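You operate a simulated robot arm through the tools that you are given. There is no shell and no other tool. Be economical: measure what you need, move in short steps, check, and stop when the job is done.

Carry out the task below with a simulated robot arm. There is one attempt and no reset: what you move stays moved.

TASK
Put two of the steel shims from the side bench top on the offcut there.

It is judged by the outcome, as a careful person would: the job done as asked, and still so three seconds after it is handed in. It fails if anything else is knocked over, pushed out of place, dropped, spilled or broken.

THE ROBOT
A 7-joint arm with a two-finger parallel gripper, fixed in place. Base frame: the origin is at the foot of the arm, x ahead of it, y to its left, z up; the work surface is at about z = 0. Lengths are in mm, angles in rad, forces in N, time in s.
With the tool pointing down near the work surface it reaches from about 240 to 620 mm from the base axis. Its first joint turns from -1.152 to 1.152 rad. Payload 2.6 kg.
Tool frame: the origin (TCP) lies between the finger pads and is the grasp point; the fingertips stand 30 mm ahead of it; z points along the fingers, y is the line along which they close. The gripper opens to 94 mm. The fingers are 28 mm wide and 10 mm thick; the gripper's body (50 by 96 mm) begins 55 mm behind the TCP.
Orientation is told as [roll, pitch, yaw] about the base's x, y, z axes, in that order, counted from this pose: with the fingers straight down and closing along the base's y, the tool's x points along the base's -x, its y along +y and its z along -z.

THE INTERFACE
- The arm moves only by the tool move_arm. Its argument "deltas" is a list of rows, each a list of 3 entries, a list of its own where there are three numbers: the shift along the tool's x, y, z in mm, then the turn, a rotation vector about the tool's x, y, z in rad, then the finger opening in mm, from 0 to 94. In form: [[[tx, ty, tz], [wx, wy, wz], hand], ...]. A call has 1 to 20 rows; each row is the pose to reach, as a shift and turn from the pose commanded when the call began, along the tool's axes at that moment. A row lasts 0.2 s, in which the tool goes at most 50 mm and 0.15 rad; a call with a longer step from one row to the next is refused whole, and so is a gripper value outside its range. A pose out of reach is approached as far as the arm can. The call stops where the force on the tool passes 40 N (or 10 N more than at its start, if that is more) or the arm is blocked; 0.2 s more then pass. The fingers move at their own pace (about 72 mm/s each) and stop on an object; they squeeze with about 25 N. The grip force told is the motor's: it shows also when the fingers shut on nothing. Time passes only in rows, and 0.2 s behind the last, so rows that repeat a pose let the fingers close. It gives the time, the measured TCP pose, the force on the tool (base axes), the opening and the grip force at its end, in the units of the frame above (readings bear some noise).
- Cameras (640 x 400 px; columns grow to the right, rows downward): "scene" is fixed at [47.7, 427.5, 569.8]; the picture's right is [-0.77, -0.64, 0.00], its down [-0.35, 0.42, -0.84] and it looks along [0.54, -0.64, -0.55] (base axes); focal length 308 px, centre (320, 200). "wrist" rides on the gripper at [-37, 0, -58] in the tool frame; the picture's right is [0.00, -1.00, 0.00], its down [0.97, 0.00, -0.24] and it looks along [0.24, 0.00, 0.97] (tool axes); focal length 218 px, centre (320, 200).
- get_image(camera): a new picture of that camera. No time passes.
- probe_pixels(camera, pixels): for up to 12 pixels [column, row] of the newest picture of that camera ("zoom" is the newest enlarged one), the place [x, y, z] in the base frame of the surface seen there, good to about 3 mm, but the place of the scene camera against the robot may be out by one fixed shift of up to 18 mm in any direction. No time passes.
- enlarge(camera, box): a new picture of the part [left, top, right, bottom] of that camera's present view, enlarged. No time passes.
- job_done(): hands the job in; it is judged then, once.

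Work in short steps. Measure before you move; look again where a grasp or a placing could have gone wrong, and mend it. You have 60 turns and 30 pictures in all, the two below and enlarged ones among them. Open the gripper and draw the arm clear of the work before you hand the job in, unless the task says otherwise; then end with one line.

The tools are called after "Emit:" as a command line: name --argument value ..., lists and objects as JSON in quotes. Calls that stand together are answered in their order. move_arm: Moves the arm, as the interface text tells. Its arguments: {"type":"object","properties":{"deltas":{"type":"array","items":{"type":"array"}}},"required":["deltas"]} The other tools are called the same way: get_image (camera) takes a picture; probe_pixels (camera, pixels) gives the place of the surface under pixels of a picture; enlarge (camera, box) takes an enlarged picture of a part of a camera's view; job_done () hands the job in.

At the start:

```text
time: 0.0
position: [335.4, -59.5, 238.9]
tcp_rot: [0.0, 0.0, 0.0]
contact_force: [-0.2, 0.6, -0.5]
gripper_width: 93.8
gripper_force: 0.1
```

scene: 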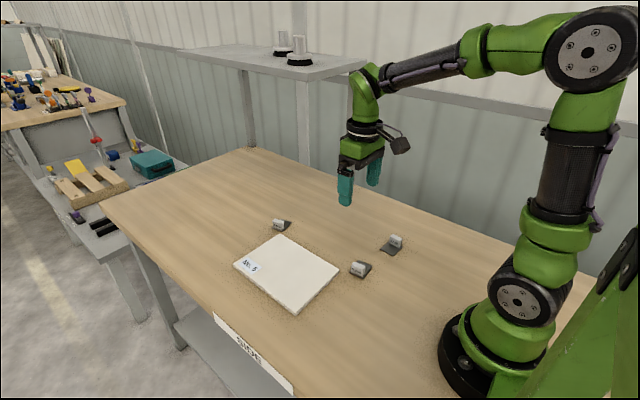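
wrist: 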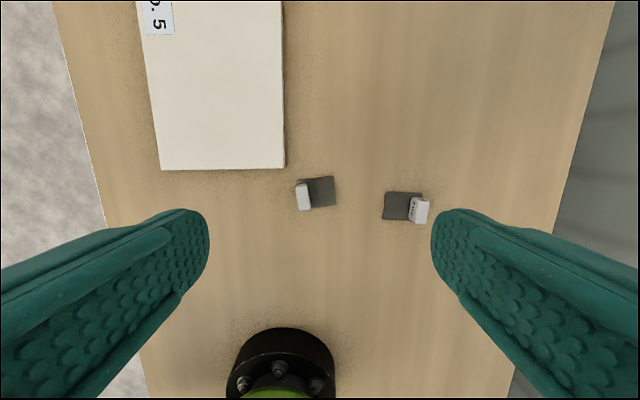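

I see three small shim-like pieces near a white slab. I'll look at them and the bench sign more closely.

Emit:
enlarge --camera "scene" --box '[210, 200, 430, 338]'

Emit:
enlarge --camera "wrist" --box '[270, 150, 450, 262]'

Emit:
enlarge --camera "scene" --box '[200, 300, 310, 390]'

```text
2.90 times, centred on (320, 269) of scene
```

zoom: 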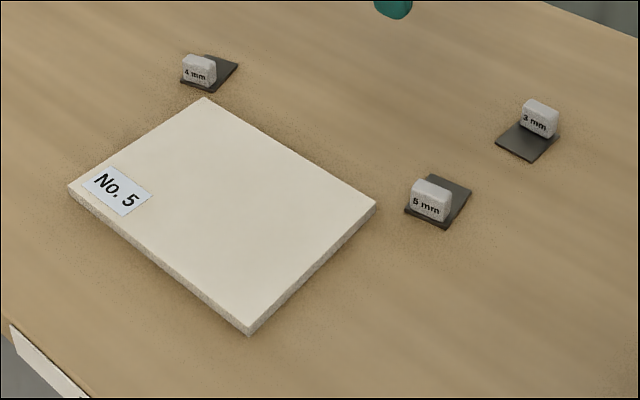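

```text
3.56 times, centred on (360, 206) of wrist
```

zoom: 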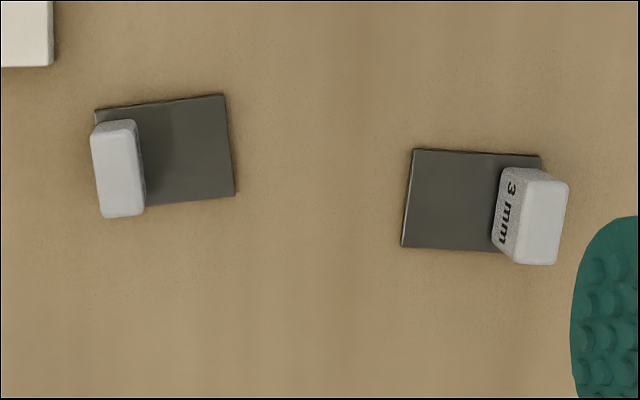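

```text
4.44 times, centred on (255, 345) of scene
```

zoom: 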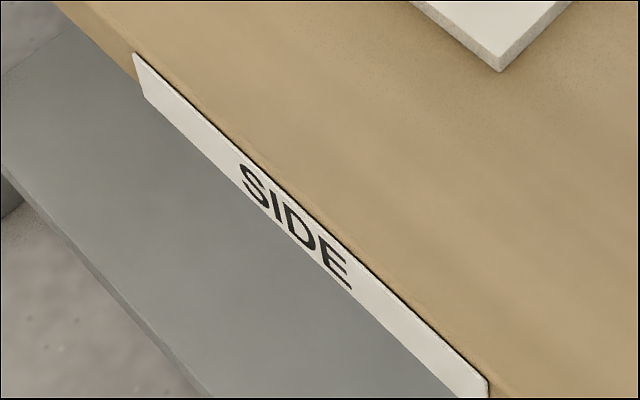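

This is the SIDE bench, the offcut is the slab "No. 5", and the shims are 3, 4 and 5 mm with grip blocks. Next I measure the two nearest shims and the slab through the wrist camera.

Emit:
probe_pixels --camera "wrist" --pixels '[[302, 190], [304, 208], [310, 178], [333, 178], [335, 204], [422, 200], [421, 220], [411, 211], [386, 193], [384, 218], [278, 160], [165, 160]]'

Emit:
probe_pixels --camera "scene" --pixels '[[359, 265], [363, 276], [396, 237], [277, 221], [281, 237], [334, 270], [295, 310], [236, 264], [285, 270], [280, 230], [289, 221]]'

```text
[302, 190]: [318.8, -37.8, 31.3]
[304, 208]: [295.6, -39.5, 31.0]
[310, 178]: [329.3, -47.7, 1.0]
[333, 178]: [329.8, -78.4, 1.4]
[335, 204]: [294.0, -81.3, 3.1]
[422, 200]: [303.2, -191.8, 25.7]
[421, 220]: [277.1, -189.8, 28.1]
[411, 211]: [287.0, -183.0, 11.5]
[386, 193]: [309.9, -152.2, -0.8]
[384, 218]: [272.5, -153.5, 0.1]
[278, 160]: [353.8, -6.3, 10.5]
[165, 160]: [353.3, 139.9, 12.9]
```

```text
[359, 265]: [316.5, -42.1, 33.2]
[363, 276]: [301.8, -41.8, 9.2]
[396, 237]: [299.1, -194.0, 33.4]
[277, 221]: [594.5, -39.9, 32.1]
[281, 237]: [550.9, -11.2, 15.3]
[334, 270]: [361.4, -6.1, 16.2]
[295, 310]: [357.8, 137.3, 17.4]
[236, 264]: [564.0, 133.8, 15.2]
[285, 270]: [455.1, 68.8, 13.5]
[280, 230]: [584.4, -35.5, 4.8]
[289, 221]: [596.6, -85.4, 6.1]
```

Shim 5 mm: block near (308, -39), top z 31, yawed about +0.12 rad. I move above it, aligned, and look again.

Emit:
move_arm --deltas '[[[9, 6.5, 36], [0, 0, -0.04], 60], [[18, 13, 72], [0, 0, -0.08], 60], [[27.4, 20, 108.9], [0, 0, -0.12], 60], [[27.4, 20, 108.9], [0, 0, -0.12], 60]]'

Emit:
get_image --camera "wrist"

```text
time: 1.0
position: [308.1, -40.0, 131.0]
tcp_rot: [0.0, 0.0, 0.12]
contact_force: [0.1, -0.4, 0.4]
gripper_width: 59.9
gripper_force: 0.1
```

```text
24 pictures are left
```

wrist: 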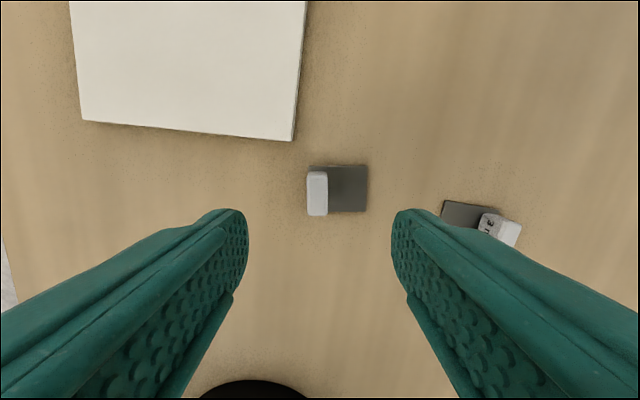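

Block is square to the fingers at px (317, 193). I probe its top corners and the slab's surfaces.

Emit:
probe_pixels --camera "wrist" --pixels '[[317, 193], [317, 174], [317, 213], [309, 193], [325, 193], [345, 190], [365, 190], [289, 134], [90, 115], [200, 60]]'

```text
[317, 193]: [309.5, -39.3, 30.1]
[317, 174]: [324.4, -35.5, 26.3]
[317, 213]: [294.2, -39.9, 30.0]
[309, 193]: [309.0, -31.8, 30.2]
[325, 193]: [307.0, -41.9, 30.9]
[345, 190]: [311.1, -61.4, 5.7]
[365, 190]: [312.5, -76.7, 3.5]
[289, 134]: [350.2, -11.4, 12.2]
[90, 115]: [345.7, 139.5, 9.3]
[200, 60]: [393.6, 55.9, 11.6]
```

Block center ≈ (309, -38), plate top z≈5. I descend to TCP z 40 (fingertips at 10) and close.

Emit:
move_arm --deltas '[[[-0.5, 1.5, 40], [0, 0, 0], 46], [[-0.5, 1.5, 75], [0, 0, 0], 46], [[-0.5, 1.5, 91], [0, 0, 0], 46], [[-0.5, 1.5, 91], [0, 0, 0], 0], [[-0.5, 1.5, 91], [0, 0, 0], 0], [[-0.5, 1.5, 91], [0, 0, 0], 0]]'

```text
time: 2.4
position: [308.4, -39.3, 37.5]
tcp_rot: [-0.001, -0.001, 0.12]
contact_force: [-0.8, -0.7, 0.4]
gripper_width: 15.3
gripper_force: 24.9
```

Gripped at 15.3 mm. Lift and check.

Emit:
move_arm --deltas '[[[0, 0, -15], [0, 0, 0], 0], [[0, 0, -40], [0, 0, 0], 0], [[0, 0, -70], [0, 0, 0], 0], [[0, 0, -70], [0, 0, 0], 0]]'

Emit:
get_image --camera "wrist"

```text
time: 3.4
position: [310.3, -37.7, 109.3]
tcp_rot: [0.001, 0.001, 0.12]
contact_force: [-0.2, 0.2, -0.6]
gripper_width: 15.3
gripper_force: 24.5
```

```text
23 pictures are left
```

wrist: 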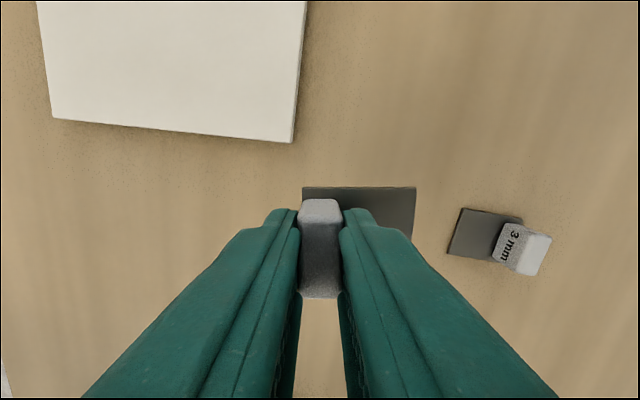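

Held and level. I carry it above the slab at about (470, 90) with yaw about 0.02.

Emit:
move_arm --deltas '[[[-29, 18, 0], [0, 0, 0.016], 0], [[-58, 36, 0], [0, 0, 0.033], 0], [[-87, 54, 0], [0, 0, 0.05], 0], [[-116, 72, 0], [0, 0, 0.066], 0], [[-145, 90, 0], [0, 0, 0.083], 0], [[-174.2, 107.9, 0], [0, 0, 0.1], 0], [[-174.2, 107.9, 0], [0, 0, 0.1], 0]]'

Emit:
get_image --camera "wrist"

Emit:
get_image --camera "scene"

```text
time: 5.0
position: [468.7, 90.4, 108.8]
tcp_rot: [0.001, -0.001, 0.018]
contact_force: [-0.7, -0.6, -0.7]
gripper_width: 15.4
gripper_force: 25.1
```

```text
22 pictures are left
```

wrist: 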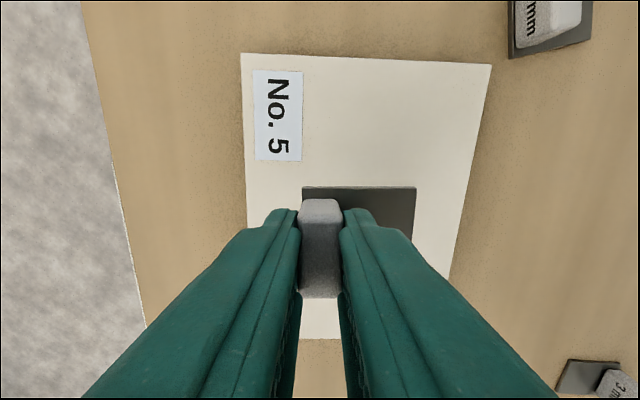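

```text
21 pictures are left
```

scene: 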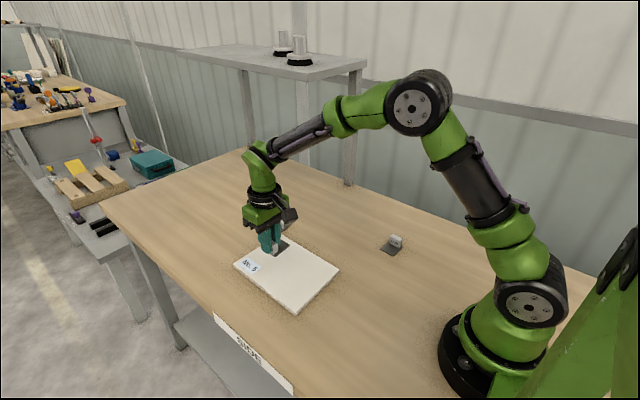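

Well over the slab and clear of the label. I descend to just above it, then creep.

Emit:
move_arm --deltas '[[[0, 0, 25], [0, 0, 0], 0], [[0, 0, 45], [0, 0, 0], 0], [[0, 0, 53], [0, 0, 0], 0], [[0, 0, 55], [0, 0, 0], 0], [[0, 0, 56], [0, 0, 0], 0], [[0, 0, 57], [0, 0, 0], 0]]'

Emit:
enlarge --camera "scene" --box '[230, 210, 340, 280]'

```text
time: 6.4
position: [469.0, 89.7, 51.2]
tcp_rot: [0.0, -0.002, 0.019]
contact_force: [-0.1, 0.5, -0.8]
gripper_width: 15.2
gripper_force: 25.4
```

```text
5.71 times, centred on (285, 245) of scene
```

zoom: 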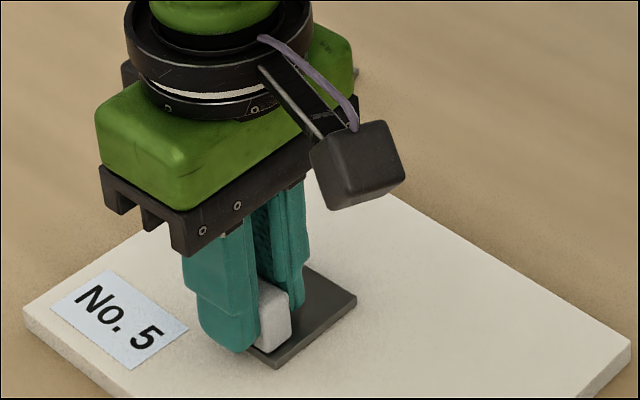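

Just above the slab with no contact yet. I creep down in 0.5 mm steps.

Emit:
move_arm --deltas '[[[0, 0, 0.5], [0, 0, 0], 0], [[0, 0, 1], [0, 0, 0], 0], [[0, 0, 1.5], [0, 0, 0], 0]]'

```text
time: 7.2
position: [469.6, 90.4, 50.4]
tcp_rot: [-0.001, 0.001, 0.018]
contact_force: [-4.2, -2.0, 9.4]
gripper_width: 15.2
gripper_force: 24.8
```

Contact (9 N). Release and rise straight up.

Emit:
move_arm --deltas '[[[0, 0, 0], [0, 0, 0], 40], [[0, 0, 0], [0, 0, 0], 40], [[0, 0, -10], [0, 0, 0], 40], [[0, 0, -40], [0, 0, 0], 40], [[0, 0, -80], [0, 0, 0], 40], [[0, 0, -80], [0, 0, 0], 40]]'

Emit:
get_image --camera "wrist"

```text
time: 8.6
position: [468.4, 89.7, 131.8]
tcp_rot: [0.001, -0.001, 0.021]
contact_force: [-0.3, 0.0, -1.3]
gripper_width: 40.1
gripper_force: 0.0
```

```text
19 pictures are left
```

wrist: 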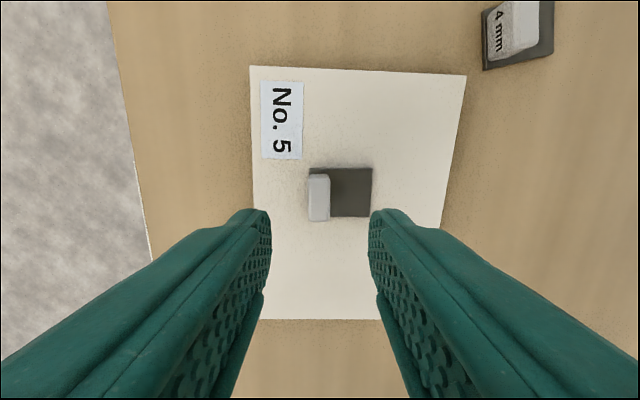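

Shim 1 lies flat on the slab. I move above the 3 mm shim, near (290, -190).

Emit:
move_arm --deltas '[[[23, -34.6, 0], [0, 0, 0.012], 46], [[46, -69, 0], [0, 0, 0.025], 46], [[69, -104, 0], [0, 0, 0.037], 46], [[92, -138, 0], [0, 0, 0.05], 46], [[115, -173, 0], [0, 0, 0.062], 46], [[138, -207.5, 0], [0, 0, 0.075], 46], [[161, -242, 0], [0, 0, 0.087], 46], [[184.3, -276.6, 0], [0, 0, 0.1], 46], [[184.3, -276.6, 0], [0, 0, 0.1], 46]]'

Emit:
get_image --camera "wrist"

```text
time: 10.6
position: [290.4, -191.7, 132.7]
tcp_rot: [-0.001, 0.0, -0.08]
contact_force: [0.5, 0.6, 0.2]
gripper_width: 45.8
gripper_force: 0.0
```

```text
18 pictures are left
```

wrist: 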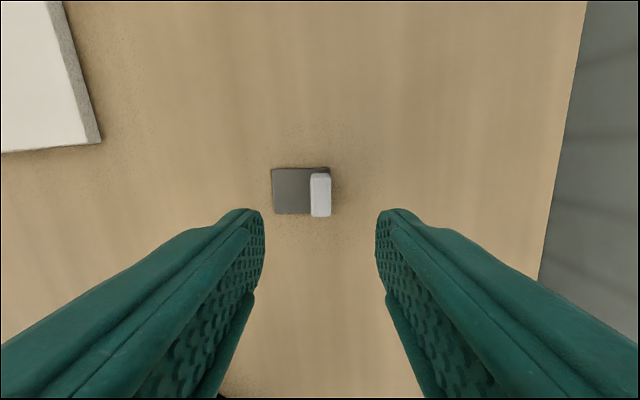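

Aligned and centred (px 320, 194). Descend to TCP z≈38 and grip.

Emit:
move_arm --deltas '[[[0, 0, 40], [0, 0, 0], 46], [[0, 0, 75], [0, 0, 0], 46], [[0, 0, 93.5], [0, 0, 0], 46], [[0, 0, 93.5], [0, 0, 0], 0], [[0, 0, 93.5], [0, 0, 0], 0], [[0, 0, 93.5], [0, 0, 0], 0]]'

```text
time: 12.0
position: [289.5, -191.0, 38.3]
tcp_rot: [0.001, 0.0, -0.08]
contact_force: [0.8, 0.3, 0.5]
gripper_width: 15.3
gripper_force: 25.2
```

Gripped. I lift 80 mm, then carry it to about (405, 18) over the slab.

Emit:
move_arm --deltas '[[[0, 0, -15], [0, 0, 0], 0], [[0, 0, -45], [0, 0, 0], 0], [[0, 0, -80], [0, 0, 0], 0], [[-16, 36, -80], [0, 0, -0.016], 0], [[-32.6, 72.5, -80], [0, 0, -0.033], 0], [[-49, 108.7, -80], [0, 0, -0.05], 0], [[-65, 145, -80], [0, 0, -0.066], 0], [[-81.6, 181, -80], [0, 0, -0.083], 0], [[-97.9, 217.5, -80], [0, 0, -0.1], 0], [[-97.9, 217.5, -80], [0, 0, -0.1], 0]]'

Emit:
get_image --camera "wrist"

Emit:
get_image --camera "scene"

```text
time: 14.2
position: [404.9, 18.7, 117.8]
tcp_rot: [0.001, 0.001, 0.019]
contact_force: [1.4, -0.5, -0.9]
gripper_width: 14.9
gripper_force: 25.1
```

```text
17 pictures are left
```

wrist: 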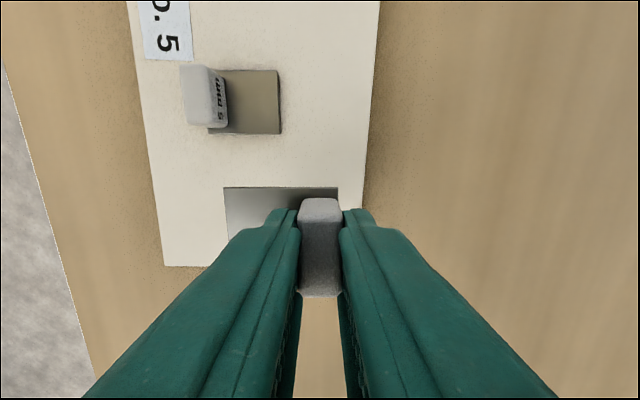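

```text
16 pictures are left
```

scene: 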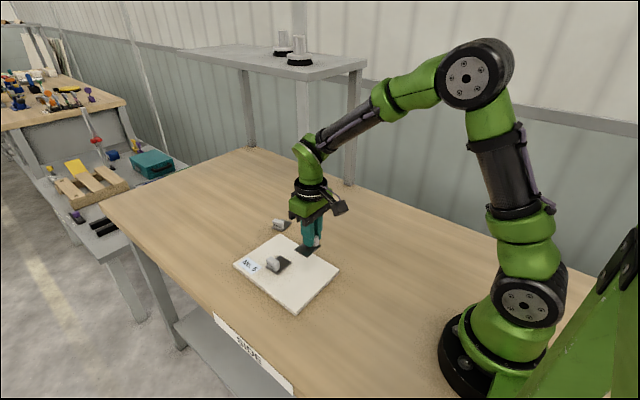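

Clear of shim 1. I shift 6 mm inward and descend to near contact.

Emit:
move_arm --deltas '[[[0, 6, 30], [0, 0, 0], 0], [[0, 6, 55], [0, 0, 0], 0], [[0, 6, 64], [0, 0, 0], 0], [[0, 6, 66], [0, 0, 0], 0], [[0, 6, 67], [0, 0, 0], 0], [[0, 6, 67.5], [0, 0, 0], 0], [[0, 6, 68], [0, 0, 0], 0]]'

```text
time: 15.8
position: [404.7, 24.5, 49.9]
tcp_rot: [0.0, -0.001, 0.019]
contact_force: [-1.1, -0.1, 2.8]
gripper_width: 15.2
gripper_force: 25.1
```

Light contact is starting (2.8 N); I go 0.5 mm further, then release and rise.

Emit:
move_arm --deltas '[[[0, 0, 0.5], [0, 0, 0], 0], [[0, 0, 0.5], [0, 0, 0], 0]]'

```text
time: 16.4
position: [405.1, 24.9, 49.7]
tcp_rot: [0.001, -0.002, 0.019]
contact_force: [-4.1, -0.6, 14.4]
gripper_width: 15.2
gripper_force: 25.0
```

Contact confirmed (14 N). Release and rise.

Emit:
move_arm --deltas '[[[0, 0, -0.3], [0, 0, 0], 40], [[0, 0, -0.3], [0, 0, 0], 40], [[0, 0, -10], [0, 0, 0], 40], [[0, 0, -40], [0, 0, 0], 40], [[0, 0, -80], [0, 0, 0], 40], [[0, 0, -120], [0, 0, 0], 40], [[40, -20, -140], [0, 0, 0], 40], [[80, -50, -140], [0, 0, 0], 40], [[80, -50, -140], [0, 0, 0], 40]]'

Emit:
get_image --camera "wrist"

Emit:
enlarge --camera "scene" --box '[210, 200, 430, 338]'

```text
time: 18.4
position: [326.8, -27.0, 189.2]
tcp_rot: [0.001, 0.0, 0.019]
contact_force: [-0.6, -0.3, -0.1]
gripper_width: 39.7
gripper_force: 0.0
```

```text
15 pictures are left
```

wrist: 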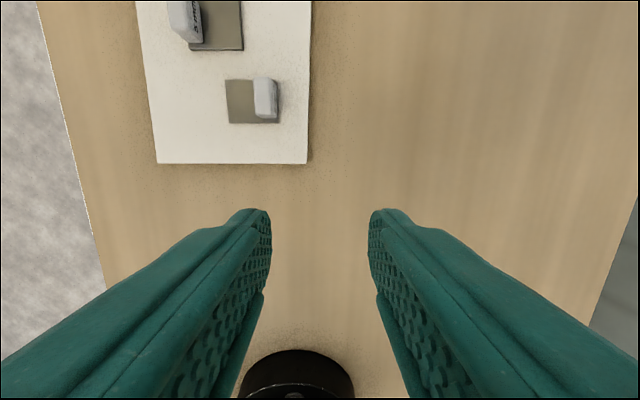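

```text
2.90 times, centred on (320, 269) of scene
```

zoom: 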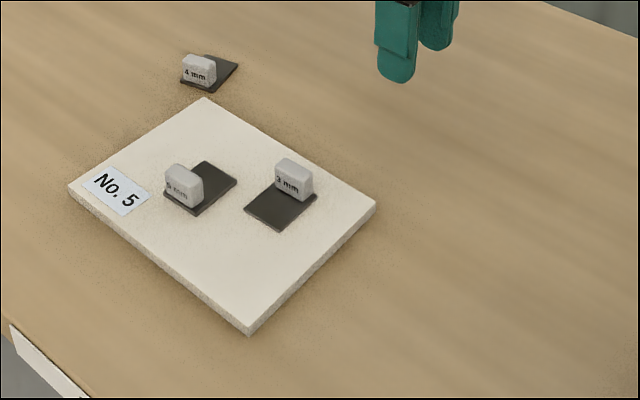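

Both shims lie flat on the offcut, the slab and the 4 mm shim have not moved, and the arm is clear. I hand the job in.

Emit:
job_done

```text
The job is handed in.
```

The 5 mm and 3 mm steel shims are on the offcut, lying flat. The 4 mm shim was left where it was, and nothing else was moved.
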